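You operate a simulated robot arm through the tools that you are given. There is no shell and no other tool. Be economical: measure what you need, move in short steps, check, and stop when the job is done.

You run a simulated robot arm. Do the job below in one go: nothing can be reset, and whatever is moved stays where it is left.

## Task
Prove the black gauge on the black tile, then read the fork's gloss.
Fine: shut the red cover over the tile again and put the gauge back. Where these are worked on the way, their far stop is far enough and under half their travel is too little: red cover.

It is judged by the outcome, as a careful person would: the job done as asked, and still so three seconds after it is handed in. It fails if anything else is knocked over, pushed out of place, dropped, spilled or broken. Lids that push on must go on centred and level and be pressed home; caps that screw on are set level and turned clockwise until they are tight.

## Robot
A 6-joint arm with a four-finger gripper on a trunk, on a base that drives. Base frame: it is fixed to the floor where the robot stands at the start and does not move with it; the origin is under the middle of the robot, x ahead of it, y to its left, z up; the surface under the hand at the start is at about z = 0.56. Readings come in m, rad, newtons and seconds.
Its first joint turns from -2.897 to 2.897 rad. Places, roughly: black tile [1.1, 0, 1.1]; red cover [1, 0, 1.1]. Payload 3.67 kg.
The TCP is the grasp point between the finger pads, 0.028 m short of the fingertips. In the tool frame z runs along the fingers and y along their closing line. The gripper opens to 0.112 m. The gripper's body begins 0.073 m behind the TCP.
Orientation is that of the tool frame in the base frame, as a unit quaternion [x, y, z, w]. With the fingers straight down and closing along the base's y, the tool's x points along the base's -x, its y along +y and its z along -z.

## Interface
- The arm moves only by the tool move_arm. Its argument "rows" is a list of rows, each a list of 3 entries, a list of its own where there are three numbers: the shift along the tool's x, y, z in m, then the turn, a rotation vector about the tool's x, y, z in rad, then the opening, from 0 (shut) to 1 (fully open). In form: [[[x, y, z], [rx, ry, rz], grip], ...]. A call has 1 to 20 rows; each row shifts and turns the commanded pose from where the row before left it, along the tool's axes as they then stand. Each row takes 0.2 s and may step no farther than 0.05 m and 0.15 rad from the row before; otherwise, or with a gripper value out of range, the whole call is refused. Where a pose cannot be reached the arm comes as near as it can. A force on the tool above 40 N (or 10 N above the force at the start of the call, whichever is more), or a blocked arm, ends the call early, and 0.2 s more pass. Each finger halts on what it meets, pressing with about 27 N; the grip force reading is that of the motor and also rises with nothing between the fingers. The clock runs only during rows and for 0.2 s after the last one: add rows that do not move to give the fingers time. The reply holds the time, the measured pose of the TCP, the force on the tool along the base axes, the opening and the grip force, in the units named above and with some noise, with the torque about the TCP (base axes, N m) and any sound that the robot's microphone picked up.
- Cameras (640 x 400 px; columns grow to the right, rows downward): "scene" is now at [0.1104, 0.2286, 1.3413]; the picture's right is [0.14, -0.99, 0.00], its down [-0.44, -0.06, -0.89] and it looks along [0.89, 0.13, -0.45] (base axes); focal length 214 px, centre (320, 200). "wrist" rides on the gripper at [0.06, -0.018, -0.104] in the tool frame; the picture's right is [0.29, 0.96, 0.00], its down [-0.80, 0.24, -0.55] and it looks along [-0.53, 0.16, 0.83] (tool axes); focal length 234 px, centre (320, 200). There is no depth. A picture from a camera that has moved, and an enlarged one, comes with that camera's place and axes in the base frame and with its lens.
- get_image(camera): a new picture of that camera. No time passes.
- drive_base(legs): drives the robot by 1 to 6 legs, each [ahead, left, turn to the left] in m, m and rad, along the robot's own axes; the way and the turn of a leg run together, so that a leg with both is an arc; at most 1.5 m and 3.142 rad a leg. The arm and the cameras ride along, it lands a little off, and it stops where it bumps. It gives what a move gives.
- turn_head(pan, tilt): turns the head with the scene camera to pan (to the left, within 2.496 rad either way) and tilt (down, from -0.506 to 1.204), counted from straight ahead of the robot. It gives what a move gives.
- zoom(camera, box): a new picture of the part [left, top, right, bottom] of that camera's present view, enlarged. No time passes.
- job_done(): hands the job in; it is judged then, once.

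Work in short steps. Places have to be worked out from the pictures, the camera data and where the tool is seen: move nearer, look again, correct. Check each grasp and each placing, and mend what went wrong. You have 120 turns and 98 pictures in all, those below and enlarged ones among them. Open the gripper and draw the arm clear of the work before you hand the job in, unless the task says otherwise; then end with one line.

The tools are called after "Emit:" as name(argument=value, ...) on one line, values as JSON. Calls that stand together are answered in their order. move_arm: Moves the arm, as the interface text tells. Its arguments: {"type":"object","properties":{"rows":{"type":"array","items":{"type":"array"}}},"required":["rows"]} The other tools are called the same way: drive_base (legs) drives the base; turn_head (pan, tilt) turns the head that bears the scene camera; get_image (camera) takes a picture; zoom (camera, box) takes an enlarged picture of a part of a camera's view; job_done () hands the job in.

At the start:

```text
time_s: 0.0
ee_pos: [0.6153, 0.0708, 1.3921]
orientation: [-0.001, 1.0, 0.0, 0.0]
force: [1.2, -0.4, 0.1]
torque: [-0.03, -0.01, 0.03]
width: 0.1117
finger_force: 0.0
robot x, y, heading: [0.0001, 0.0019, 0.005]
head pan, tilt: [0.141, 0.463]
```

scene: 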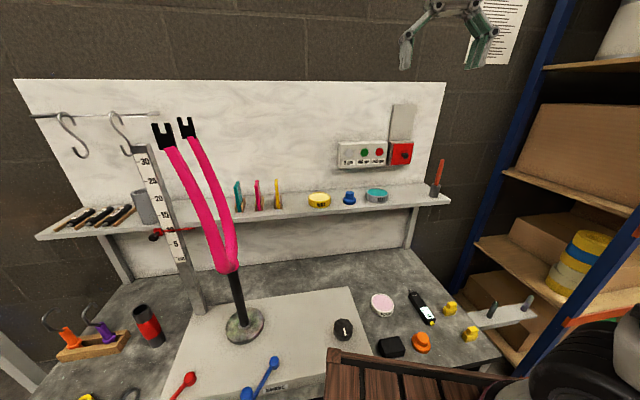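
wrist: 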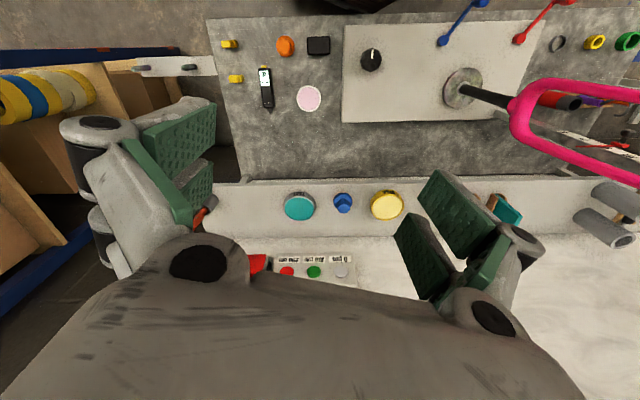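

I first look closer at the items: the black gauge candidates, the red cover/box on the wall, and the paper.

Emit:
zoom(camera="scene", box=[320, 90, 460, 178])

Emit:
zoom(camera="scene", box=[320, 270, 500, 382])

Emit:
zoom(camera="scene", box=[130, 90, 290, 200])

```text
4.55 times, centred on (390, 134) of scene
camera zoom: at [0.1104, 0.2286, 1.3413], right [0.14, -0.99, 0.0], down [-0.44, -0.06, -0.89], along [0.89, 0.13, -0.45], focal length 975 px, centre (2, 500)
```

zoom: 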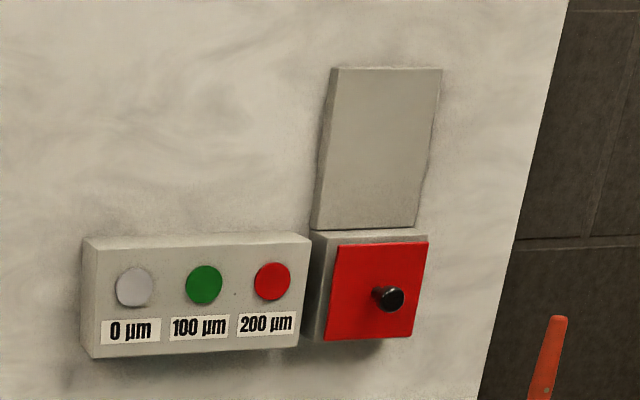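

```text
3.56 times, centred on (410, 326) of scene
camera zoom: at [0.1104, 0.2286, 1.3413], right [0.14, -0.99, 0.0], down [-0.44, -0.06, -0.89], along [0.89, 0.13, -0.45], focal length 763 px, centre (0, -248)
```

zoom: 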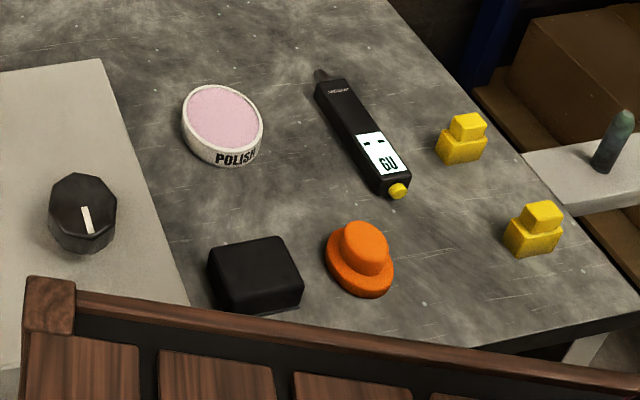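

```text
3.64 times, centred on (210, 145) of scene
camera zoom: at [0.1104, 0.2286, 1.3413], right [0.14, -0.99, 0.0], down [-0.44, -0.06, -0.89], along [0.89, 0.13, -0.45], focal length 780 px, centre (720, 400)
```

zoom: 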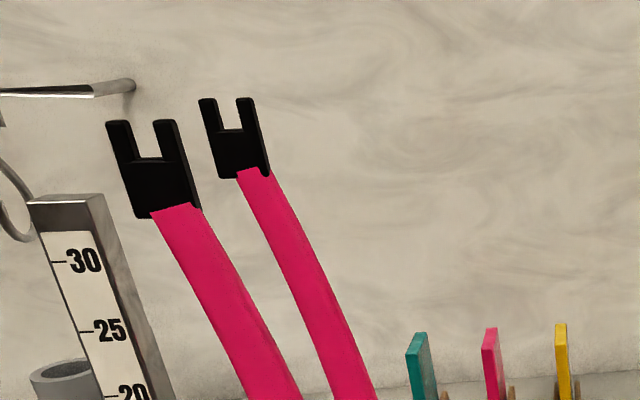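

The GU stick at about (0.74,-0.09,0.57) is the gloss gauge. I check the paper on the wall and the gauge from the wrist camera.

Emit:
zoom(camera="scene", box=[440, 0, 540, 70])

Emit:
zoom(camera="wrist", box=[210, 25, 350, 125])

Emit:
turn_head(pan=-0.1, tilt=0.9)

Emit:
get_image(camera="scene")

```text
5.71 times, centred on (490, 35) of scene
camera zoom: at [0.1104, 0.2286, 1.3413], right [0.14, -0.99, 0.0], down [-0.44, -0.06, -0.89], along [0.89, 0.13, -0.45], focal length 1226 px, centre (-651, 1143)
```

zoom: 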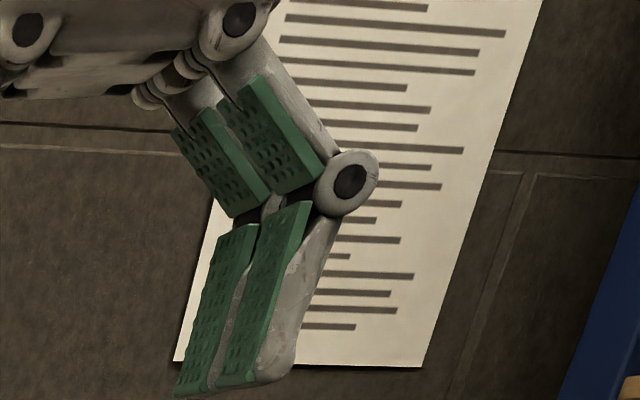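

```text
4.00 times, centred on (280, 75) of wrist
camera zoom: at [0.5552, 0.0528, 1.4962], right [-0.29, 0.96, 0.0], down [0.8, 0.24, 0.55], along [0.53, 0.16, -0.83], focal length 937 px, centre (480, 700)
```

zoom: 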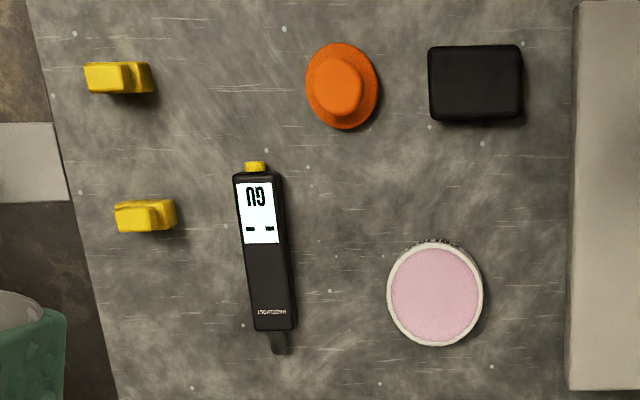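

```text
time_s: 0.9
ee_pos: [0.6171, 0.072, 1.3939]
orientation: [0.0, 1.0, -0.001, 0.0]
force: [0.2, -0.3, 0.3]
torque: [0.01, 0.01, 0.04]
width: 0.112
finger_force: 0.0
robot x, y, heading: [0.0017, -0.0001, -0.001]
head pan, tilt: [-0.099, 0.901]
```

```text
90 pictures are left
camera scene: at [0.0948, 0.2082, 1.3042], right [-0.1, -1.0, 0.0], down [-0.78, 0.08, -0.62], along [0.62, -0.06, -0.78], focal length 214 px, centre (320, 200)
```

scene: 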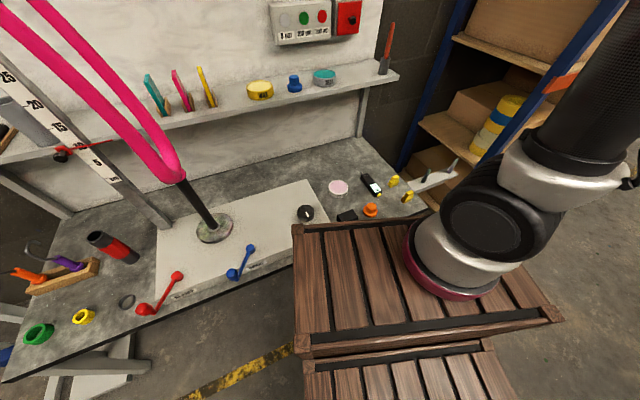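

The way to the cover is clear. I move the hand ahead and pitch it to horizontal so it can take the cover's knob.

Emit:
move_arm(rows=[[[-0.04, -0.015, 0], [0, 0, 0], 0.5], [[-0.04, -0.015, 0], [0, 0, 0], 0.5], [[-0.03, -0.015, 0], [0, -0.143, 0], 0.5], [[0, -0.015, 0.0], [0, -0.143, 0], 0.5], [[0, 0, 0.0], [0, -0.143, 0], 0.5], [[0, 0, 0.0], [0, -0.143, 0], 0.5], [[0, 0, 0.0], [0, -0.143, 0], 0.5], [[0, 0, 0], [0, -0.143, 0], 0.5], [[0, 0, 0], [0, -0.143, 0], 0.5], [[0, 0, 0], [0, -0.143, 0], 0.5], [[0, 0, 0], [0, -0.143, 0], 0.5], [[0, 0, 0], [0, -0.143, 0], 0.5], [[0, 0, 0], [0, -0.141, 0], 0.5]])

Emit:
get_image(camera="wrist")

Emit:
turn_head(pan=0.0, tilt=0.3)

Emit:
get_image(camera="scene")

```text
time_s: 3.7
ee_pos: [0.7258, 0.0105, 1.3922]
orientation: [0.002, 0.708, 0.0, 0.706]
force: [-0.9, 0.3, 0.2]
torque: [-0.04, -0.02, -0.01]
width: 0.056
finger_force: 0.1
robot x, y, heading: [0.0037, -0.0016, -0.003]
head pan, tilt: [-0.099, 0.901]
```

```text
89 pictures are left
camera wrist: at [0.6207, -0.0076, 1.332], right [0.0, 0.96, -0.29], down [-0.55, 0.24, 0.8], along [0.83, 0.16, 0.53], focal length 234 px, centre (320, 200)
```

wrist: 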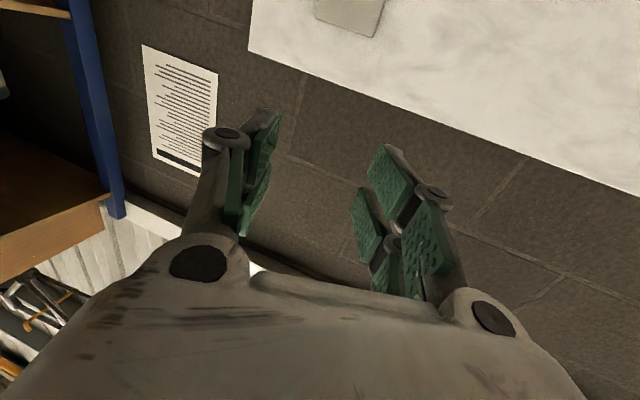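

```text
time_s: 4.7
ee_pos: [0.7257, 0.0116, 1.3925]
orientation: [0.002, 0.708, 0.0, 0.707]
force: [0.0, 0.4, 0.5]
torque: [0.01, 0.01, 0.0]
width: 0.0559
finger_force: 0.1
robot x, y, heading: [0.0013, -0.0028, -0.004]
head pan, tilt: [0.0, 0.3]
```

```text
88 pictures are left
camera scene: at [0.113, 0.2157, 1.3563], right [0.0, -1.0, 0.0], down [-0.3, 0.0, -0.95], along [0.95, 0.0, -0.3], focal length 214 px, centre (320, 200)
```

scene: 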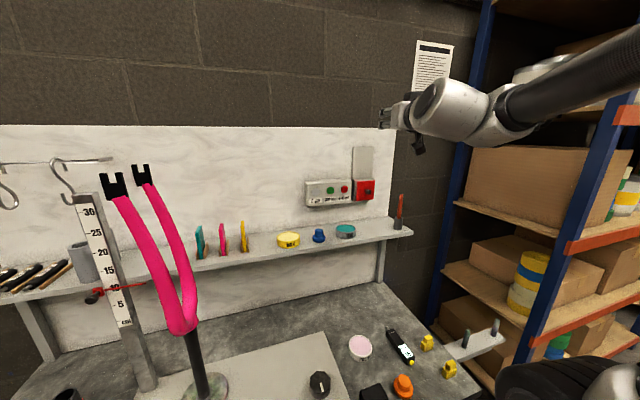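

The hand is horizontal now. I zoom on the cover from the scene camera to triangulate the knob.

Emit:
zoom(camera="scene", box=[330, 140, 400, 210])

Emit:
move_arm(rows=[[[0.05, 0, 0], [0, 0, 0], 0.5], [[0.05, 0, 0], [0, 0, 0], 0.5], [[0.05, 0, 0], [0, 0, 0], 0.5], [[0.05, 0, 0], [0, 0, 0], 0.5], [[0.05, 0, 0], [0, 0, 0], 0.5], [[0.035, 0, 0], [0, 0, 0], 0.5]])

Emit:
get_image(camera="wrist")

Emit:
get_image(camera="scene")

```text
5.71 times, centred on (365, 175) of scene
camera zoom: at [0.113, 0.2157, 1.3563], right [0.0, -1.0, 0.0], down [-0.3, 0.0, -0.95], along [0.95, 0.0, -0.3], focal length 1226 px, centre (63, 343)
```

zoom: 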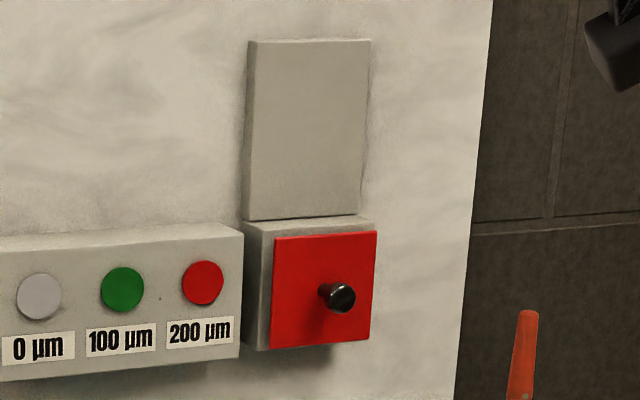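

```text
time_s: 6.1
ee_pos: [0.7828, 0.0585, 1.154]
orientation: [-0.002, 0.708, -0.004, 0.706]
force: [-1.1, 0.5, 0.2]
torque: [0.02, 0.02, 0.0]
width: 0.056
finger_force: 0.1
out of reach, approached as far as the arm can: row 2, 3, 4, 5, 6
robot x, y, heading: [-0.0005, -0.0009, 0.002]
head pan, tilt: [0.0, 0.3]
```

```text
86 pictures are left
camera wrist: at [0.6771, 0.0407, 1.0943], right [0.0, 0.96, -0.3], down [-0.55, 0.25, 0.8], along [0.83, 0.16, 0.53], focal length 234 px, centre (320, 200)
```

wrist: 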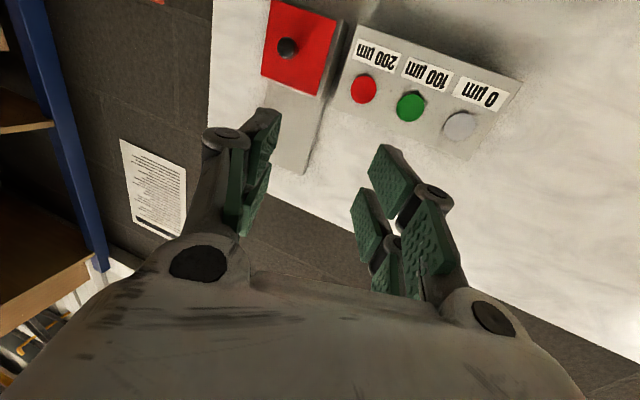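

```text
85 pictures are left
camera scene: at [0.1127, 0.2156, 1.3564], right [0.0, -1.0, 0.0], down [-0.3, 0.0, -0.96], along [0.96, 0.0, -0.3], focal length 214 px, centre (320, 200)
```

scene: 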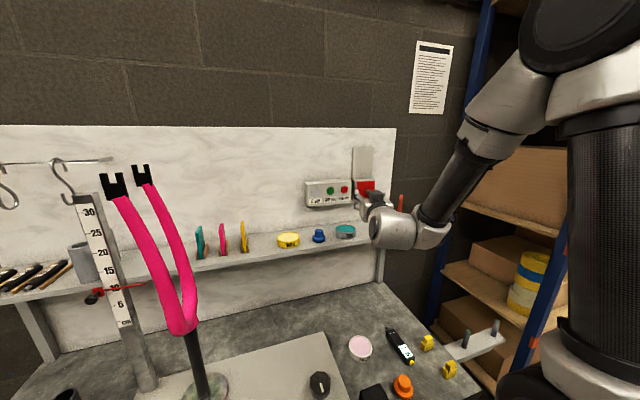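

Two views put the knob's face at (1.011, 0.003, 1.108), about 22 mm wide. The hand stands at (0.783,0.0585,1.154), so I approach to just short of the knob.

Emit:
move_arm(rows=[[[0, -0.02, 0.04], [0, 0, 0], 0.5], [[0, 0, 0.04], [0, 0, 0], 0.5], [[0, 0, 0.03], [0, 0, 0], 0.5]])

```text
time_s: 6.9
ee_pos: [0.884, 0.0768, 1.1553]
orientation: [0.004, 0.707, -0.004, 0.707]
force: [0.0, 0.4, 0.3]
torque: [0.01, 0.05, 0.03]
width: 0.056
finger_force: 0.1
out of reach, approached as far as the arm can: row 1, 2, 3
robot x, y, heading: [0.004, -0.0026, 0.002]
head pan, tilt: [0.0, 0.3]
```

It is still short of the commanded line. I try a slightly pitched-down hand farther ahead, to see what is reachable.

Emit:
move_arm(rows=[[[0, 0, 0.0], [0, 0.14, 0], 0.5], [[0, 0, 0.0], [0, 0.14, 0], 0.5], [[0, 0, 0.0], [0, 0.14, 0], 0.5]])

Emit:
get_image(camera="scene")

```text
time_s: 7.7
ee_pos: [0.8837, 0.0776, 1.1571]
orientation: [0.0, 0.839, 0.0, 0.544]
force: [0.2, 0.5, 0.2]
torque: [0.0, 0.01, -0.02]
width: 0.0559
finger_force: 0.0
robot x, y, heading: [-0.0023, 0.003, -0.001]
head pan, tilt: [0.0, 0.3]
```

```text
84 pictures are left
camera scene: at [0.1131, 0.2157, 1.3564], right [0.0, -1.0, 0.0], down [-0.3, 0.0, -0.96], along [0.96, 0.0, -0.3], focal length 214 px, centre (320, 200)
```

scene: 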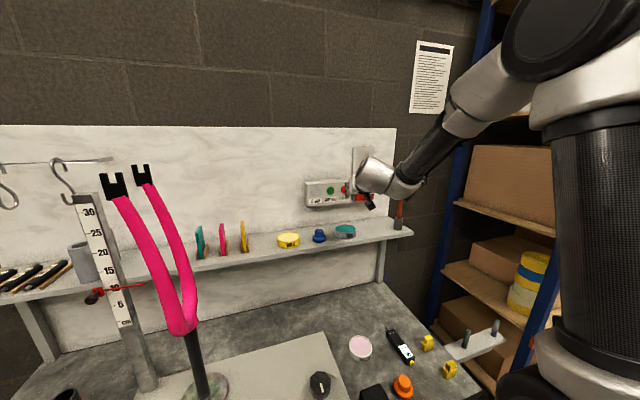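

That pose is reached with the hand pitched 24° down. I shift sideways to the knob's line and approach.

Emit:
move_arm(rows=[[[0, -0.037, 0.0], [0, 0, 0], 0.5], [[0, -0.037, 0.0], [0, 0, 0], 0.5], [[0.02, 0, 0.02], [0, 0, 0], 0.5]])

```text
time_s: 8.5
ee_pos: [0.8926, 0.0264, 1.1292]
orientation: [0.004, 0.84, -0.006, 0.543]
force: [-1.4, -0.6, 1.8]
torque: [0.03, 0.09, 0.04]
width: 0.0562
finger_force: 0.0
out of reach, approached as far as the arm can: row 2, 3
robot x, y, heading: [0.0003, 0.0006, -0.001]
head pan, tilt: [0.0, 0.3]
```

Sideways travel is cut off here; the arm seems folded too close. I drive back 0.15 m to give it a better stance and retry.

Emit:
drive_base(legs=[[-0.15, 0, 0]])

Emit:
move_arm(rows=[[[0, -0.023, 0.0], [0, 0, 0], 0.5], [[-0.015, 0, 0.035], [0, 0, 0], 0.5], [[-0.015, 0, 0.035], [0, 0, 0], 0.5]])

Emit:
get_image(camera="scene")

```text
time_s: 9.9
ee_pos: [0.7427, 0.0283, 1.1285]
orientation: [0.003, 0.84, -0.005, 0.542]
force: [-0.3, 1.0, 0.3]
torque: [-0.02, -0.01, 0.0]
width: 0.0561
finger_force: 0.0
robot x, y, heading: [-0.148, 0.0035, -0.004]
head pan, tilt: [0.0, 0.3]
```

```text
time_s: 10.7
ee_pos: [0.8199, 0.0189, 1.1299]
orientation: [0.006, 0.84, -0.009, 0.542]
force: [0.0, -0.7, 0.8]
torque: [0.0, 0.04, 0.03]
width: 0.0562
finger_force: 0.1
out of reach, approached as far as the arm can: row 1
robot x, y, heading: [-0.152, 0.0023, -0.007]
head pan, tilt: [0.0, 0.3]
```

```text
83 pictures are left
camera scene: at [-0.0365, 0.2157, 1.3564], right [0.0, -1.0, 0.0], down [-0.3, 0.0, -0.96], along [0.96, 0.0, -0.3], focal length 214 px, centre (320, 200)
```

scene: 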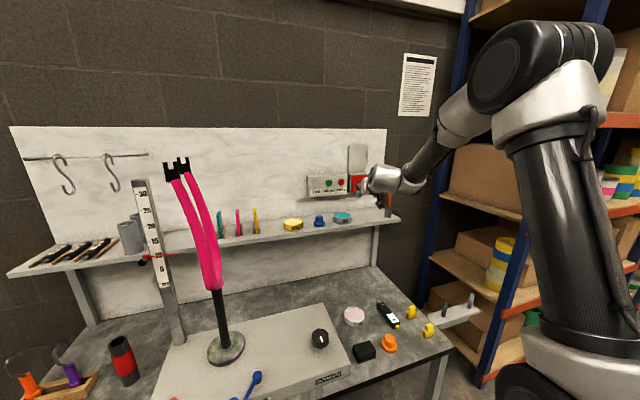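

Now the arm goes outward freely. I continue toward the knob line in small steps.

Emit:
move_arm(rows=[[[-0.01, -0.008, 0.04], [0, 0, 0], 0.5], [[-0.01, -0.008, 0.04], [0, 0, 0], 0.5], [[-0.005, 0, 0.03], [0, 0, 0], 0.5]])

Emit:
get_image(camera="wrist")

```text
time_s: 11.5
ee_pos: [0.9322, 0.0102, 1.1086]
orientation: [0.005, 0.84, -0.008, 0.543]
force: [0.5, -0.6, 1.7]
torque: [0.0, 0.04, -0.01]
width: 0.056
finger_force: 0.1
out of reach, approached as far as the arm can: row 2
robot x, y, heading: [-0.1501, 0.0011, -0.004]
head pan, tilt: [0.0, 0.3]
```

```text
82 pictures are left
camera wrist: at [0.8104, -0.0081, 1.0971], right [-0.1, 0.96, -0.27], down [-0.17, 0.25, 0.95], along [0.98, 0.14, 0.14], focal length 234 px, centre (320, 200)
```

wrist: 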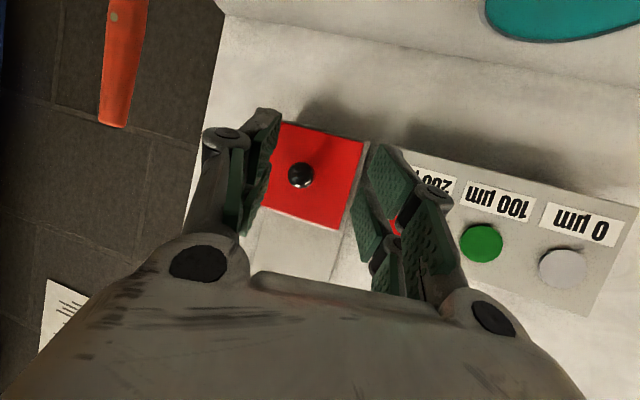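

The knob lies straight ahead at about y 0.0, z 1.109. I advance 0.07 m and centre on it.

Emit:
move_arm(rows=[[[-0.01, -0.004, 0.022], [0, 0, 0], 0.5], [[-0.01, -0.004, 0.022], [0, 0, 0], 0.5], [[-0.01, -0.002, 0.022], [0, 0, 0], 0.5]])

Emit:
get_image(camera="wrist")

```text
time_s: 12.3
ee_pos: [1.0028, -0.0034, 1.1088]
orientation: [0.002, 0.84, -0.004, 0.543]
force: [0.5, 0.1, 0.7]
torque: [-0.04, 0.06, 0.0]
width: 0.0561
finger_force: 0.1
robot x, y, heading: [-0.1509, 0.0028, -0.0]
head pan, tilt: [0.0, 0.3]
```

```text
81 pictures are left
camera wrist: at [0.8827, -0.0207, 1.0965], right [-0.11, 0.96, -0.27], down [-0.17, 0.25, 0.95], along [0.98, 0.15, 0.14], focal length 234 px, centre (320, 200)
```

wrist: 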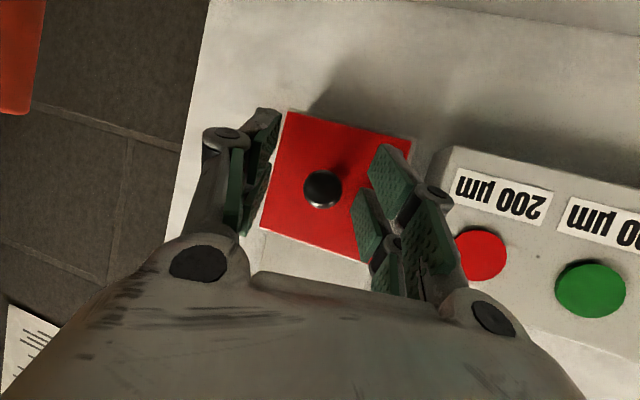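

The knob (y −0.0015, z 1.109) is between the pads. I close on it.

Emit:
move_arm(rows=[[[0, 0, 0], [0, 0, 0], 0.25], [[0, 0, 0], [0, 0, 0], 0.1], [[0, 0, 0], [0, 0, 0], 0.1]])

Emit:
get_image(camera="wrist")

```text
time_s: 13.1
ee_pos: [1.0038, 0.001, 1.1082]
orientation: [0.001, 0.84, -0.006, 0.543]
force: [11.6, 35.2, 1.5]
torque: [-0.02, -0.04, 0.83]
width: 0.0224
finger_force: 44.1
robot x, y, heading: [-0.1464, 0.0025, 0.003]
head pan, tilt: [0.0, 0.3]
```

```text
80 pictures are left
camera wrist: at [0.8829, -0.0158, 1.0961], right [-0.11, 0.96, -0.27], down [-0.18, 0.25, 0.95], along [0.98, 0.15, 0.14], focal length 234 px, centre (320, 200)
```

wrist: 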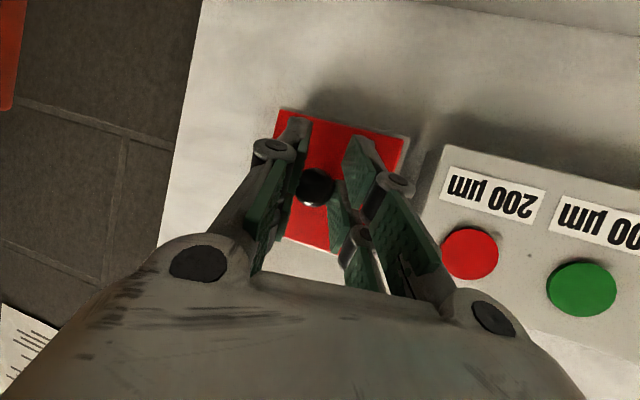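

The knob is held, with 35 N of side load, so I shift +y a little to relax it and then try sliding the cover up 2 cm.

Emit:
move_arm(rows=[[[0, 0.004, 0], [0, 0, 0], 0.1]])

Emit:
move_arm(rows=[[[-0.009, 0, -0.004], [0, 0, 0], 0.1], [[-0.009, 0, -0.004], [0, 0, 0], 0.1]])

Emit:
get_image(camera="wrist")

```text
time_s: 13.5
ee_pos: [1.0039, 0.0033, 1.1068]
orientation: [0.003, 0.84, -0.006, 0.543]
force: [11.0, 28.5, -0.1]
torque: [-0.08, 0.05, 0.67]
width: 0.0225
finger_force: 45.1
robot x, y, heading: [-0.1492, -0.0001, -0.001]
head pan, tilt: [0.0, 0.3]
```

```text
time_s: 14.1
ee_pos: [1.0031, 0.0034, 1.1275]
orientation: [0.003, 0.84, -0.007, 0.542]
force: [12.6, 27.4, -0.5]
torque: [-0.09, 0.4, 0.66]
width: 0.0229
finger_force: 44.8
robot x, y, heading: [-0.1474, -0.0, 0.002]
head pan, tilt: [0.0, 0.3]
```

```text
79 pictures are left
camera wrist: at [0.8827, -0.0153, 1.1151], right [-0.11, 0.96, -0.27], down [-0.17, 0.25, 0.95], along [0.98, 0.15, 0.14], focal length 234 px, centre (320, 200)
```

wrist: 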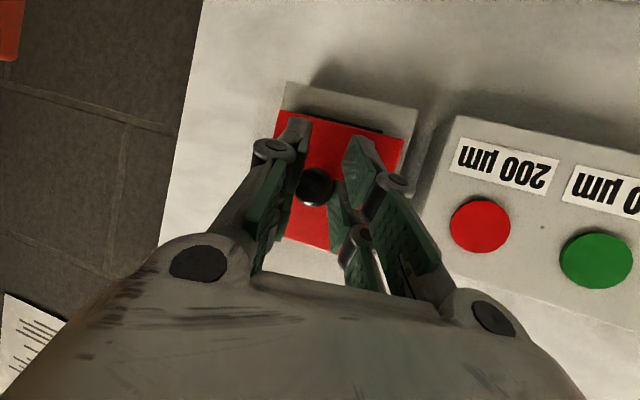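

The cover slides up, revealing the tile. I keep raising it toward its stop, easing the side load.

Emit:
move_arm(rows=[[[-0.009, 0.004, -0.004], [0, 0, 0], 0.1], [[-0.009, 0.004, -0.004], [0, 0, 0], 0.1], [[-0.009, 0, -0.004], [0, 0, 0], 0.1], [[-0.009, 0, -0.004], [0, 0, 0], 0.1]])

Emit:
move_arm(rows=[[[-0.009, 0, -0.004], [0, 0, 0], 0.1], [[-0.009, 0, -0.004], [0, 0, 0], 0.1], [[-0.009, 0, -0.004], [0, 0, 0], 0.1], [[-0.009, 0, -0.004], [0, 0, 0], 0.1], [[-0.009, 0, -0.004], [0, 0, 0], 0.1]])

Emit:
get_image(camera="wrist")

```text
time_s: 15.1
ee_pos: [1.0026, 0.0027, 1.1687]
orientation: [0.006, 0.839, -0.007, 0.543]
force: [-2.8, -26.0, -1.6]
torque: [0.05, -0.03, -0.54]
width: 0.0227
finger_force: 44.4
robot x, y, heading: [-0.1459, -0.0005, 0.003]
head pan, tilt: [0.0, 0.3]
```

```text
time_s: 15.6
ee_pos: [1.0033, 0.0024, 1.1838]
orientation: [0.007, 0.84, -0.008, 0.543]
force: [-5.2, -6.7, 0.2]
torque: [-0.03, -0.34, -0.04]
width: 0.0229
finger_force: 44.8
robot x, y, heading: [-0.1516, -0.0004, 0.003]
head pan, tilt: [0.0, 0.3]
stopped in row 2: the force on the tool passed its limit at 40 N (the readings are from after the stop); the commanded pose is now the measured one
```

```text
78 pictures are left
camera wrist: at [0.8826, -0.0138, 1.1715], right [-0.1, 0.96, -0.27], down [-0.17, 0.25, 0.95], along [0.98, 0.14, 0.14], focal length 234 px, centre (320, 200)
```

wrist: 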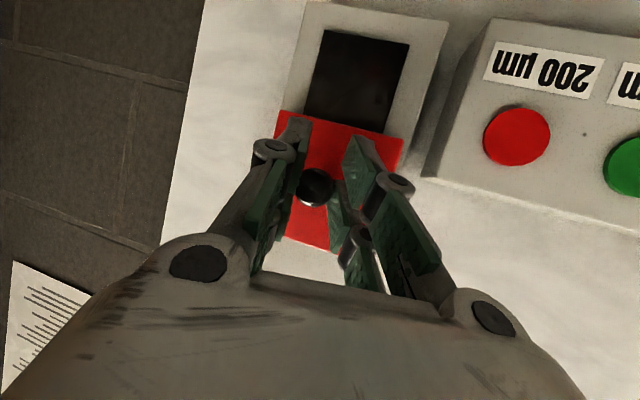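

The cover hit its upper stop (travel ~77 mm) and the tile is clear. I release and back off to see if it stays.

Emit:
move_arm(rows=[[[0, 0, 0], [0, 0, 0], 0.5], [[0, 0, 0], [0, 0, 0], 0.5], [[0.01, 0, -0.03], [0, 0, 0], 0.5], [[0.01, 0, -0.04], [0, 0, 0], 0.5], [[0.01, 0, -0.04], [0, 0, 0], 0.5]])

Emit:
get_image(camera="wrist")

Emit:
zoom(camera="scene", box=[330, 130, 400, 200])

```text
time_s: 16.8
ee_pos: [0.8923, 0.0077, 1.1995]
orientation: [0.007, 0.84, -0.008, 0.543]
force: [1.2, 0.2, -1.1]
torque: [-0.02, -0.07, -0.01]
width: 0.0559
finger_force: 0.1
robot x, y, heading: [-0.15, 0.0011, 0.0]
head pan, tilt: [0.0, 0.3]
```

```text
77 pictures are left
camera wrist: at [0.7708, -0.0089, 1.1872], right [-0.1, 0.96, -0.27], down [-0.17, 0.25, 0.95], along [0.98, 0.14, 0.14], focal length 234 px, centre (320, 200)
```

wrist: 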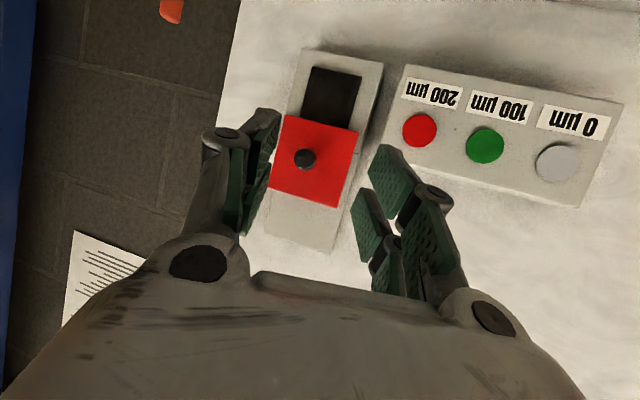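

```text
5.71 times, centred on (365, 165) of scene
camera zoom: at [-0.0354, 0.2153, 1.3563], right [0.0, -1.0, 0.0], down [-0.3, 0.0, -0.96], along [0.96, 0.0, -0.3], focal length 1226 px, centre (63, 400)
```

zoom: 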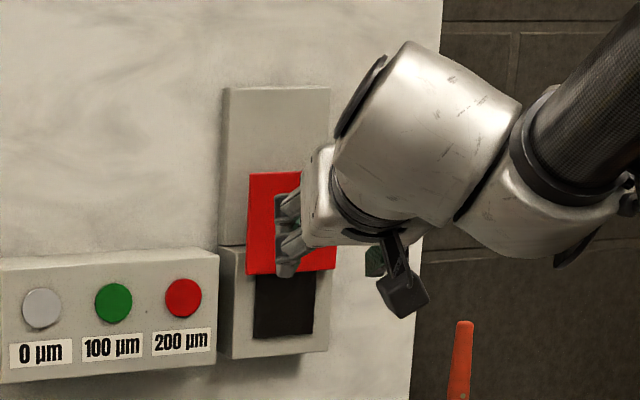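

The cover stays up; tile is centred near (1.04, 0.01, 1.107). Now I retreat and swing the hand to above the gauge, pitched 45°.

Emit:
move_arm(rows=[[[0.018, -0.01, -0.04], [0, 0, 0], 0.6], [[0.018, -0.01, -0.04], [0, 0, 0], 0.6], [[0.018, -0.02, -0.04], [0, 0, 0], 0.6], [[0.018, -0.02, -0.04], [0, 0.1, 0], 0.6], [[0, -0.02, 0], [0, 0.14, 0], 0.6], [[0, -0.02, 0], [0, 0.13, 0], 0.6]])

Emit:
move_arm(rows=[[[0.035, 0, 0.035], [0, 0, 0], 0.6], [[0.035, 0, 0.035], [0, 0, 0], 0.6], [[0.035, 0, 0.035], [0, 0, 0], 0.6], [[0.035, 0, 0.035], [0, 0, 0], 0.6], [[0.035, 0, 0.035], [0, 0, 0], 0.6], [[0.035, 0, 0.035], [0, 0, 0], 0.6], [[0.035, 0, 0.035], [0, 0, 0], 0.6], [[0.035, 0, 0.035], [0, 0, 0], 0.6]])

Emit:
get_image(camera="wrist")

```text
time_s: 18.2
ee_pos: [0.71, -0.0738, 1.1922]
orientation: [0.004, 0.925, 0.001, 0.38]
force: [0.6, 0.1, 0.8]
torque: [-0.06, -0.02, -0.03]
width: 0.0674
finger_force: 0.0
out of reach, approached as far as the arm can: row 3, 4, 6
robot x, y, heading: [-0.1469, -0.0004, -0.004]
head pan, tilt: [0.0, 0.3]
```

```text
time_s: 20.0
ee_pos: [0.7008, 0.0382, 0.8848]
orientation: [0.017, 0.924, -0.007, 0.381]
force: [-0.5, -0.5, 1.3]
torque: [0.04, 0.05, 0.04]
width: 0.0672
finger_force: 0.1
out of reach, approached as far as the arm can: row 2, 3, 4, 5, 6, 7, 8
robot x, y, heading: [-0.1484, -0.0005, 0.003]
head pan, tilt: [0.0, 0.3]
```

```text
75 pictures are left
camera wrist: at [0.5839, 0.024, 0.9174], right [-0.17, 0.96, -0.2], down [0.18, 0.23, 0.95], along [0.97, 0.12, -0.22], focal length 234 px, centre (320, 200)
```

wrist: 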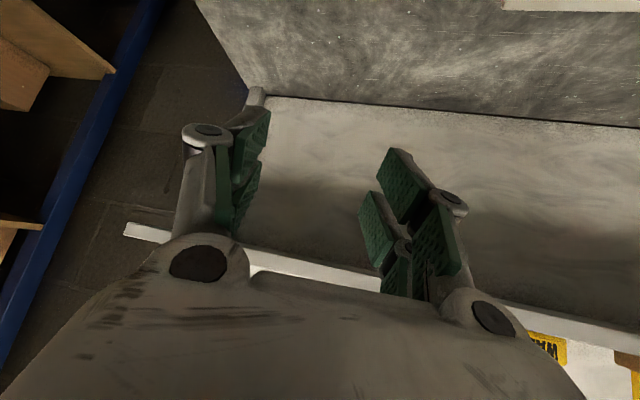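

Pitching at this low height is what limits reach (forearm steep), so I'll grasp straight down instead: turn the tool down, yaw 0.30 to match the gauge.

Emit:
move_arm(rows=[[[0, 0, 0], [0, 0.131, 0], 0.6], [[0, 0, 0], [0, 0.131, 0], 0.6], [[0, 0, 0], [0, 0.131, 0], 0.6], [[0, 0, 0], [0, 0.131, 0], 0.6], [[0, 0, 0], [0, 0.131, 0], 0.6], [[0, 0, 0], [0, 0.131, 0], 0.6], [[0, -0.04, 0.03], [0, 0, -0.15], 0.6], [[0, -0.04, 0.03], [0, 0, -0.15], 0.6], [[0, -0.03, 0.03], [0, 0, 0], 0.6]])

Emit:
get_image(camera="wrist")

```text
time_s: 22.0
ee_pos: [0.7808, -0.0899, 0.8344]
orientation: [-0.129, 0.963, -0.066, 0.229]
force: [-0.6, -0.4, 0.1]
torque: [-0.05, 0.05, -0.02]
width: 0.067
finger_force: 0.0
out of reach, approached as far as the arm can: row 3, 4, 5, 6
robot x, y, heading: [-0.149, -0.0019, 0.003]
head pan, tilt: [0.0, 0.3]
```

```text
74 pictures are left
camera wrist: at [0.6847, -0.1169, 0.9048], right [-0.46, 0.84, -0.3], down [0.38, 0.49, 0.78], along [0.8, 0.24, -0.54], focal length 234 px, centre (320, 200)
```

wrist: 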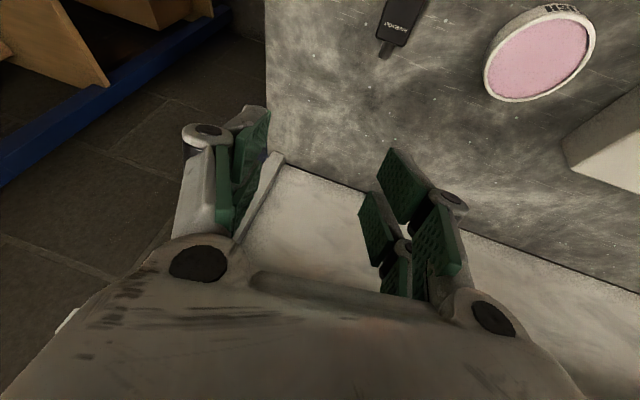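

The wrist only partly rotated. I finish straightening the tool downward with the yaw along the gauge.

Emit:
move_arm(rows=[[[0, 0, 0], [-0.048, 0.11, 0], 0.6], [[0, 0, 0], [-0.048, 0.11, 0], 0.6], [[0, 0, 0], [-0.048, 0.11, 0], 0.6], [[0, 0, 0], [-0.048, 0.11, -0.03], 0.6]])

Emit:
get_image(camera="wrist")

```text
time_s: 23.0
ee_pos: [0.7814, -0.0915, 0.8354]
orientation: [-0.128, 0.963, -0.067, 0.228]
force: [-0.3, 0.5, 0.4]
torque: [0.0, -0.01, 0.0]
width: 0.0674
finger_force: 0.0
out of reach, approached as far as the arm can: row 1, 2, 3, 4
robot x, y, heading: [-0.1484, 0.001, -0.002]
head pan, tilt: [0.0, 0.3]
```

```text
73 pictures are left
camera wrist: at [0.6849, -0.1175, 0.9048], right [-0.46, 0.84, -0.3], down [0.38, 0.49, 0.78], along [0.8, 0.24, -0.54], focal length 234 px, centre (320, 200)
```

wrist: 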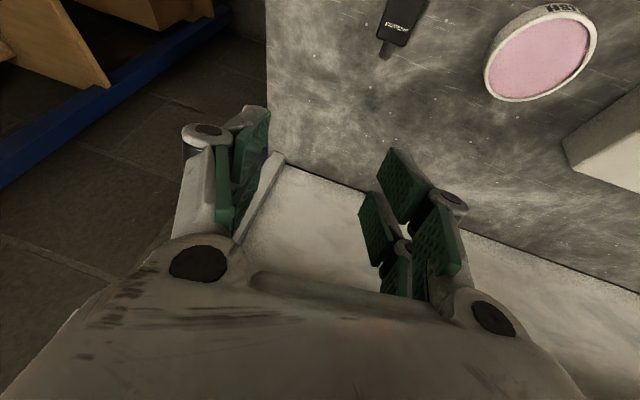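

The straight-down pose is too far out from this stance. I pull the hand back 0.12 m and then straighten it.

Emit:
move_arm(rows=[[[0.034, 0.009, -0.018], [0, 0, 0], 0.6], [[0.034, 0.009, -0.018], [0, 0, 0], 0.6], [[0.034, 0.009, -0.018], [0, 0, 0], 0.6], [[0, 0, 0], [-0.048, 0.11, 0], 0.6], [[0, 0, 0], [-0.048, 0.11, 0], 0.6], [[0, 0, 0], [-0.048, 0.11, 0], 0.6], [[0, 0, 0], [-0.048, 0.11, -0.03], 0.6]])

Emit:
get_image(camera="wrist")

Emit:
get_image(camera="scene")

```text
time_s: 24.6
ee_pos: [0.6885, -0.0841, 0.8464]
orientation: [-0.127, 0.973, -0.062, 0.183]
force: [0.0, 0.0, 0.0]
torque: [-0.03, -0.02, 0.01]
width: 0.0672
finger_force: 0.1
out of reach, approached as far as the arm can: row 3, 5, 6, 7
robot x, y, heading: [-0.1506, 0.0018, -0.0]
head pan, tilt: [0.0, 0.3]
```

```text
72 pictures are left
camera wrist: at [0.5981, -0.11, 0.9255], right [-0.47, 0.84, -0.26], down [0.46, 0.49, 0.74], along [0.75, 0.24, -0.62], focal length 234 px, centre (320, 200)
```

wrist: 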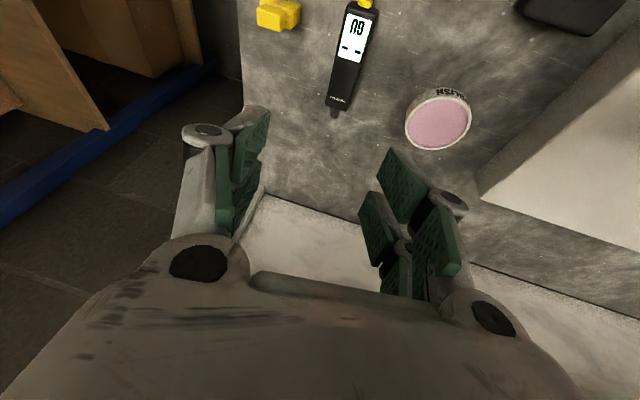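

```text
71 pictures are left
camera scene: at [-0.0361, 0.2153, 1.3564], right [0.0, -1.0, 0.0], down [-0.3, 0.0, -0.96], along [0.96, 0.0, -0.3], focal length 214 px, centre (320, 200)
```

scene: 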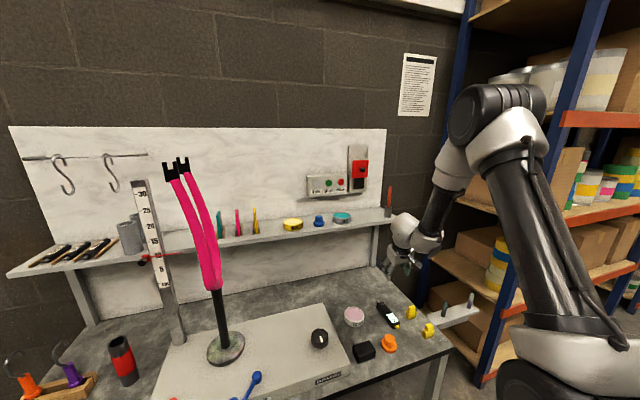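

The arm is limited again, so I test whether it straightens when raised and drawn in.

Emit:
move_arm(rows=[[[0, 0, -0.05], [0, 0, 0], 0.6], [[0, 0, -0.05], [0, 0, 0], 0.6], [[0, 0, -0.05], [0, 0, 0], 0.6], [[0, 0, 0], [-0.045, 0.09, 0], 0.6], [[0, 0, 0], [-0.045, 0.09, 0], 0.6], [[0, 0, 0], [-0.045, 0.09, 0], 0.6], [[0, 0, 0], [-0.045, 0.07, -0.03], 0.6]])

```text
time_s: 26.2
ee_pos: [0.6316, -0.071, 0.9854]
orientation: [-0.145, 0.989, 0.004, 0.005]
force: [-0.1, 0.3, 0.5]
torque: [0.0, -0.06, -0.02]
width: 0.0672
finger_force: 0.1
robot x, y, heading: [-0.1529, 0.0003, 0.003]
head pan, tilt: [0.0, 0.3]
```

Now it stands straight down with yaw 0.29. I descend and look at the gauge.

Emit:
move_arm(rows=[[[-0.02, 0, 0.045], [0, 0, 0], 0.6], [[-0.02, -0.02, 0.045], [0, 0, 0], 0.6], [[-0.02, -0.02, 0.045], [0, 0, 0], 0.6], [[0, 0, 0.045], [0, 0, 0], 0.6], [[0, 0, 0.045], [0, 0, 0], 0.6]])

Emit:
get_image(camera="wrist")

```text
refused: row 2 steps farther than a row can; nothing moved
```

```text
70 pictures are left
camera wrist: at [0.5773, -0.1079, 1.0891], right [-0.55, 0.83, 0.01], down [0.69, 0.45, 0.56], along [0.47, 0.31, -0.83], focal length 234 px, centre (320, 200)
```

wrist: 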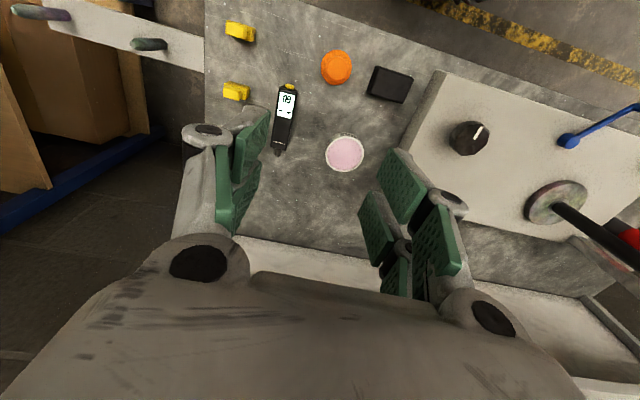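

Gauge axis runs from button (0.672,-0.118) to tip (0.813,-0.069). I move over a grasp point near (0.724,-0.10) and descend in smaller rows.

Emit:
move_arm(rows=[[[-0.02, -0.0135, 0.035], [0, 0, 0], 0.6], [[-0.02, -0.0135, 0.035], [0, 0, 0], 0.6], [[-0.02, -0.0135, 0.035], [0, 0, 0], 0.6], [[-0.02, -0.0135, 0.035], [0, 0, 0], 0.6], [[0, 0, 0.045], [0, 0, -0.04], 0.6], [[0, 0, 0.045], [0, 0, 0], 0.6]])

Emit:
get_image(camera="wrist")

```text
time_s: 27.6
ee_pos: [0.7253, -0.0993, 0.7574]
orientation: [-0.165, 0.986, 0.004, 0.005]
force: [0.1, 1.0, 0.8]
torque: [0.0, -0.03, 0.0]
width: 0.0671
finger_force: 0.0
robot x, y, heading: [-0.1448, 0.001, -0.002]
head pan, tilt: [0.0, 0.3]
```

```text
69 pictures are left
camera wrist: at [0.6725, -0.1376, 0.86], right [-0.58, 0.81, 0.0], down [0.67, 0.48, 0.56], along [0.46, 0.33, -0.83], focal length 234 px, centre (320, 200)
```

wrist: 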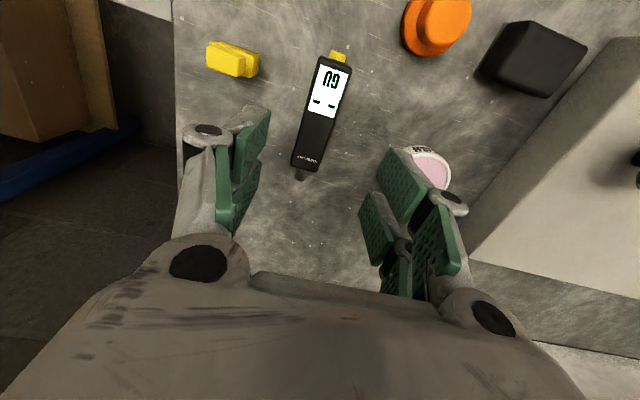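

Alignment is good (line y ≈ -0.0975 at x 0.725). I descend toward z ≈ 0.605.

Emit:
move_arm(rows=[[[0, 0.0015, 0.04], [0, 0, 0.025], 0.6], [[0, 0, 0.04], [0, 0, 0], 0.6], [[0, 0, 0.04], [0, 0, 0], 0.6], [[0, 0, 0.03], [0, 0, 0], 0.6]])

Emit:
get_image(camera="wrist")

```text
time_s: 28.6
ee_pos: [0.7273, -0.0958, 0.6052]
orientation: [-0.152, 0.988, 0.004, 0.004]
force: [0.0, 0.2, 0.6]
torque: [-0.01, 0.02, -0.02]
width: 0.0672
finger_force: 0.1
robot x, y, heading: [-0.1512, 0.0023, 0.003]
head pan, tilt: [0.0, 0.3]
```

```text
68 pictures are left
camera wrist: at [0.6731, -0.1328, 0.7089], right [-0.56, 0.83, 0.0], down [0.68, 0.46, 0.56], along [0.46, 0.32, -0.83], focal length 234 px, centre (320, 200)
```

wrist: 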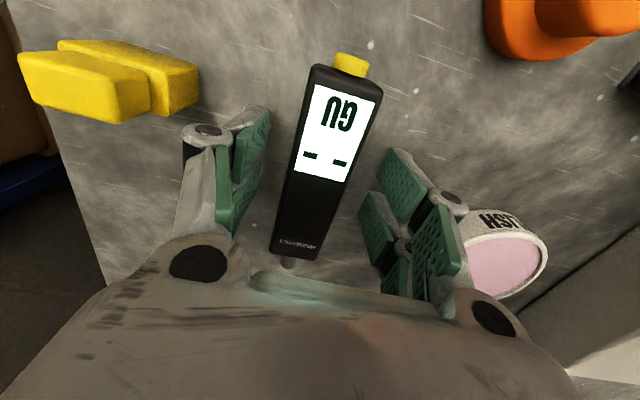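

Gauge sits between the fingers. I lower 8 mm more and close gently.

Emit:
move_arm(rows=[[[0, 0, 0.004], [0, 0, 0], 0.6], [[0, 0, 0.005], [0, 0, 0], 0.6], [[0, 0, 0], [0, 0, 0], 0.4], [[0, 0, 0], [0, 0, 0], 0.2], [[0, 0, 0], [0, 0, 0], 0.15], [[0, 0, 0], [0, 0, 0], 0.15]])

Emit:
get_image(camera="wrist")

```text
time_s: 30.0
ee_pos: [0.7242, -0.0954, 0.5971]
orientation: [-0.152, 0.988, 0.004, 0.004]
force: [0.1, 0.5, 0.3]
torque: [-0.01, 0.04, 0.03]
width: 0.0377
finger_force: 26.7
robot x, y, heading: [-0.147, -0.002, -0.002]
head pan, tilt: [0.0, 0.3]
```

```text
67 pictures are left
camera wrist: at [0.6724, -0.1327, 0.6998], right [-0.56, 0.83, 0.0], down [0.68, 0.46, 0.56], along [0.46, 0.32, -0.83], focal length 234 px, centre (320, 200)
```

wrist: 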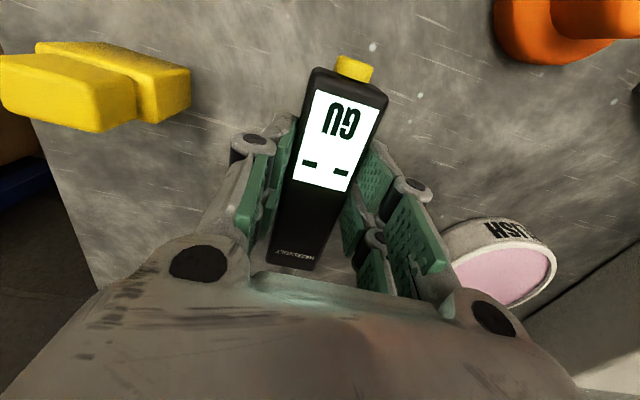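

Gripped at 37.7 mm (grasp pose noted: 0.725,-0.096,0.597, yaw 0.303). Lift and check.

Emit:
move_arm(rows=[[[0, 0, -0.02], [0, 0, 0], 0.15], [[0, 0, -0.04], [0, 0, 0], 0.15], [[0, 0, -0.04], [0, 0, 0], 0.15], [[0, 0, -0.04], [0, 0, 0], 0.15]])

Emit:
get_image(camera="wrist")

Emit:
get_image(camera="scene")

```text
time_s: 31.0
ee_pos: [0.7248, -0.0987, 0.7372]
orientation: [-0.152, 0.988, 0.004, 0.004]
force: [0.9, -0.3, -1.3]
torque: [0.01, 0.05, 0.02]
width: 0.0377
finger_force: 26.9
robot x, y, heading: [-0.1523, -0.0004, 0.0]
head pan, tilt: [0.0, 0.3]
```

```text
66 pictures are left
camera wrist: at [0.6716, -0.1343, 0.8397], right [-0.56, 0.83, 0.01], down [0.69, 0.46, 0.56], along [0.46, 0.32, -0.83], focal length 234 px, centre (320, 200)
```

wrist: 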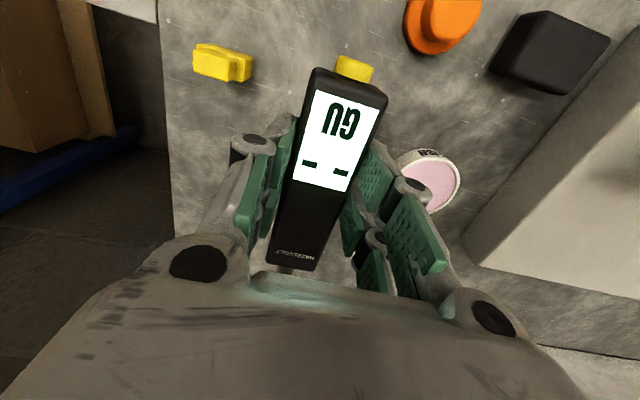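

```text
65 pictures are left
camera scene: at [-0.0356, 0.2153, 1.3563], right [0.0, -1.0, 0.0], down [-0.3, 0.0, -0.96], along [0.96, 0.0, -0.3], focal length 214 px, centre (320, 200)
```

scene: 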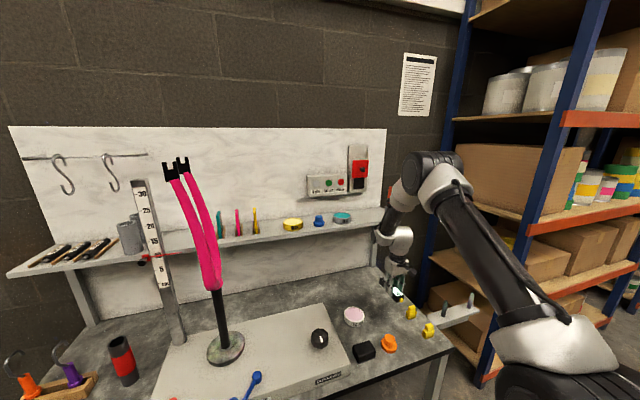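

Gauge is held level. I raise it to tile height, drawing in slightly and turning the nose to +x.

Emit:
move_arm(rows=[[[0.02, 0, -0.04], [0, 0, 0], 0.15], [[0.02, 0, -0.04], [0, 0, 0], 0.15], [[0.02, 0, -0.04], [0, 0, 0], 0.15], [[0, 0, -0.045], [0, 0, 0.1], 0.15], [[0, 0, -0.045], [0, 0, 0.1], 0.15], [[0, 0, -0.045], [0, 0, 0.1], 0.15], [[0, 0, -0.045], [0, 0, 0], 0.15], [[0, 0, -0.045], [0, 0, 0], 0.15], [[0, 0, -0.045], [0, 0, 0], 0.15]])

Emit:
get_image(camera="wrist")

```text
time_s: 33.0
ee_pos: [0.6645, -0.1196, 1.1259]
orientation: [-0.003, 1.0, 0.005, 0.002]
force: [0.3, 0.0, -1.7]
torque: [0.02, 0.07, -0.01]
width: 0.0374
finger_force: 27.1
robot x, y, heading: [-0.1451, -0.0016, -0.004]
head pan, tilt: [0.0, 0.3]
```

```text
64 pictures are left
camera wrist: at [0.6039, -0.1384, 1.2294], right [-0.29, 0.96, 0.01], down [0.79, 0.24, 0.56], along [0.53, 0.17, -0.83], focal length 234 px, centre (320, 200)
```

wrist: 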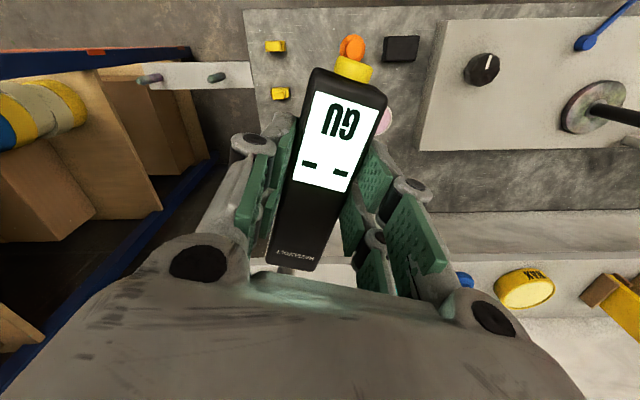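

Nose points +x at about z 1.105. I shift to y 0.01 and then drive forward 0.15 m (tip would be ~0.91, before the tile at 1.04).

Emit:
move_arm(rows=[[[0, 0.045, 0], [0, 0, 0], 0.15], [[0, 0.045, 0], [0, 0, 0], 0.15], [[0, 0.04, 0], [0, 0, 0], 0.15]])

Emit:
drive_base(legs=[[0.15, 0, 0]])

Emit:
zoom(camera="scene", box=[300, 110, 440, 230])

```text
time_s: 33.8
ee_pos: [0.664, 0.0087, 1.1292]
orientation: [-0.003, 1.0, 0.005, 0.004]
force: [-0.8, -1.0, -0.8]
torque: [0.03, 0.05, 0.02]
width: 0.0377
finger_force: 27.0
robot x, y, heading: [-0.1541, -0.0008, 0.001]
head pan, tilt: [0.0, 0.3]
```

```text
time_s: 35.2
ee_pos: [0.8162, 0.0103, 1.1287]
orientation: [-0.003, 1.0, 0.005, 0.003]
force: [0.0, 0.0, -1.5]
torque: [-0.03, 0.02, 0.03]
width: 0.0378
finger_force: 26.9
robot x, y, heading: [0.0012, -0.0013, -0.002]
head pan, tilt: [0.0, 0.3]
```

```text
3.33 times, centred on (370, 170) of scene
camera zoom: at [0.1155, 0.215, 1.3564], right [0.0, -1.0, 0.0], down [-0.3, 0.0, -0.96], along [0.96, 0.0, -0.3], focal length 715 px, centre (153, 300)
```

zoom: 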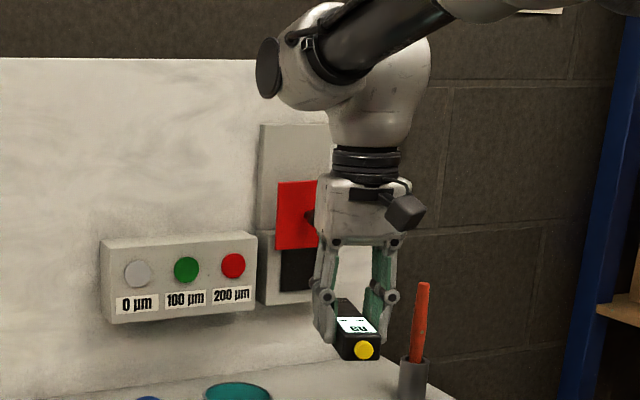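

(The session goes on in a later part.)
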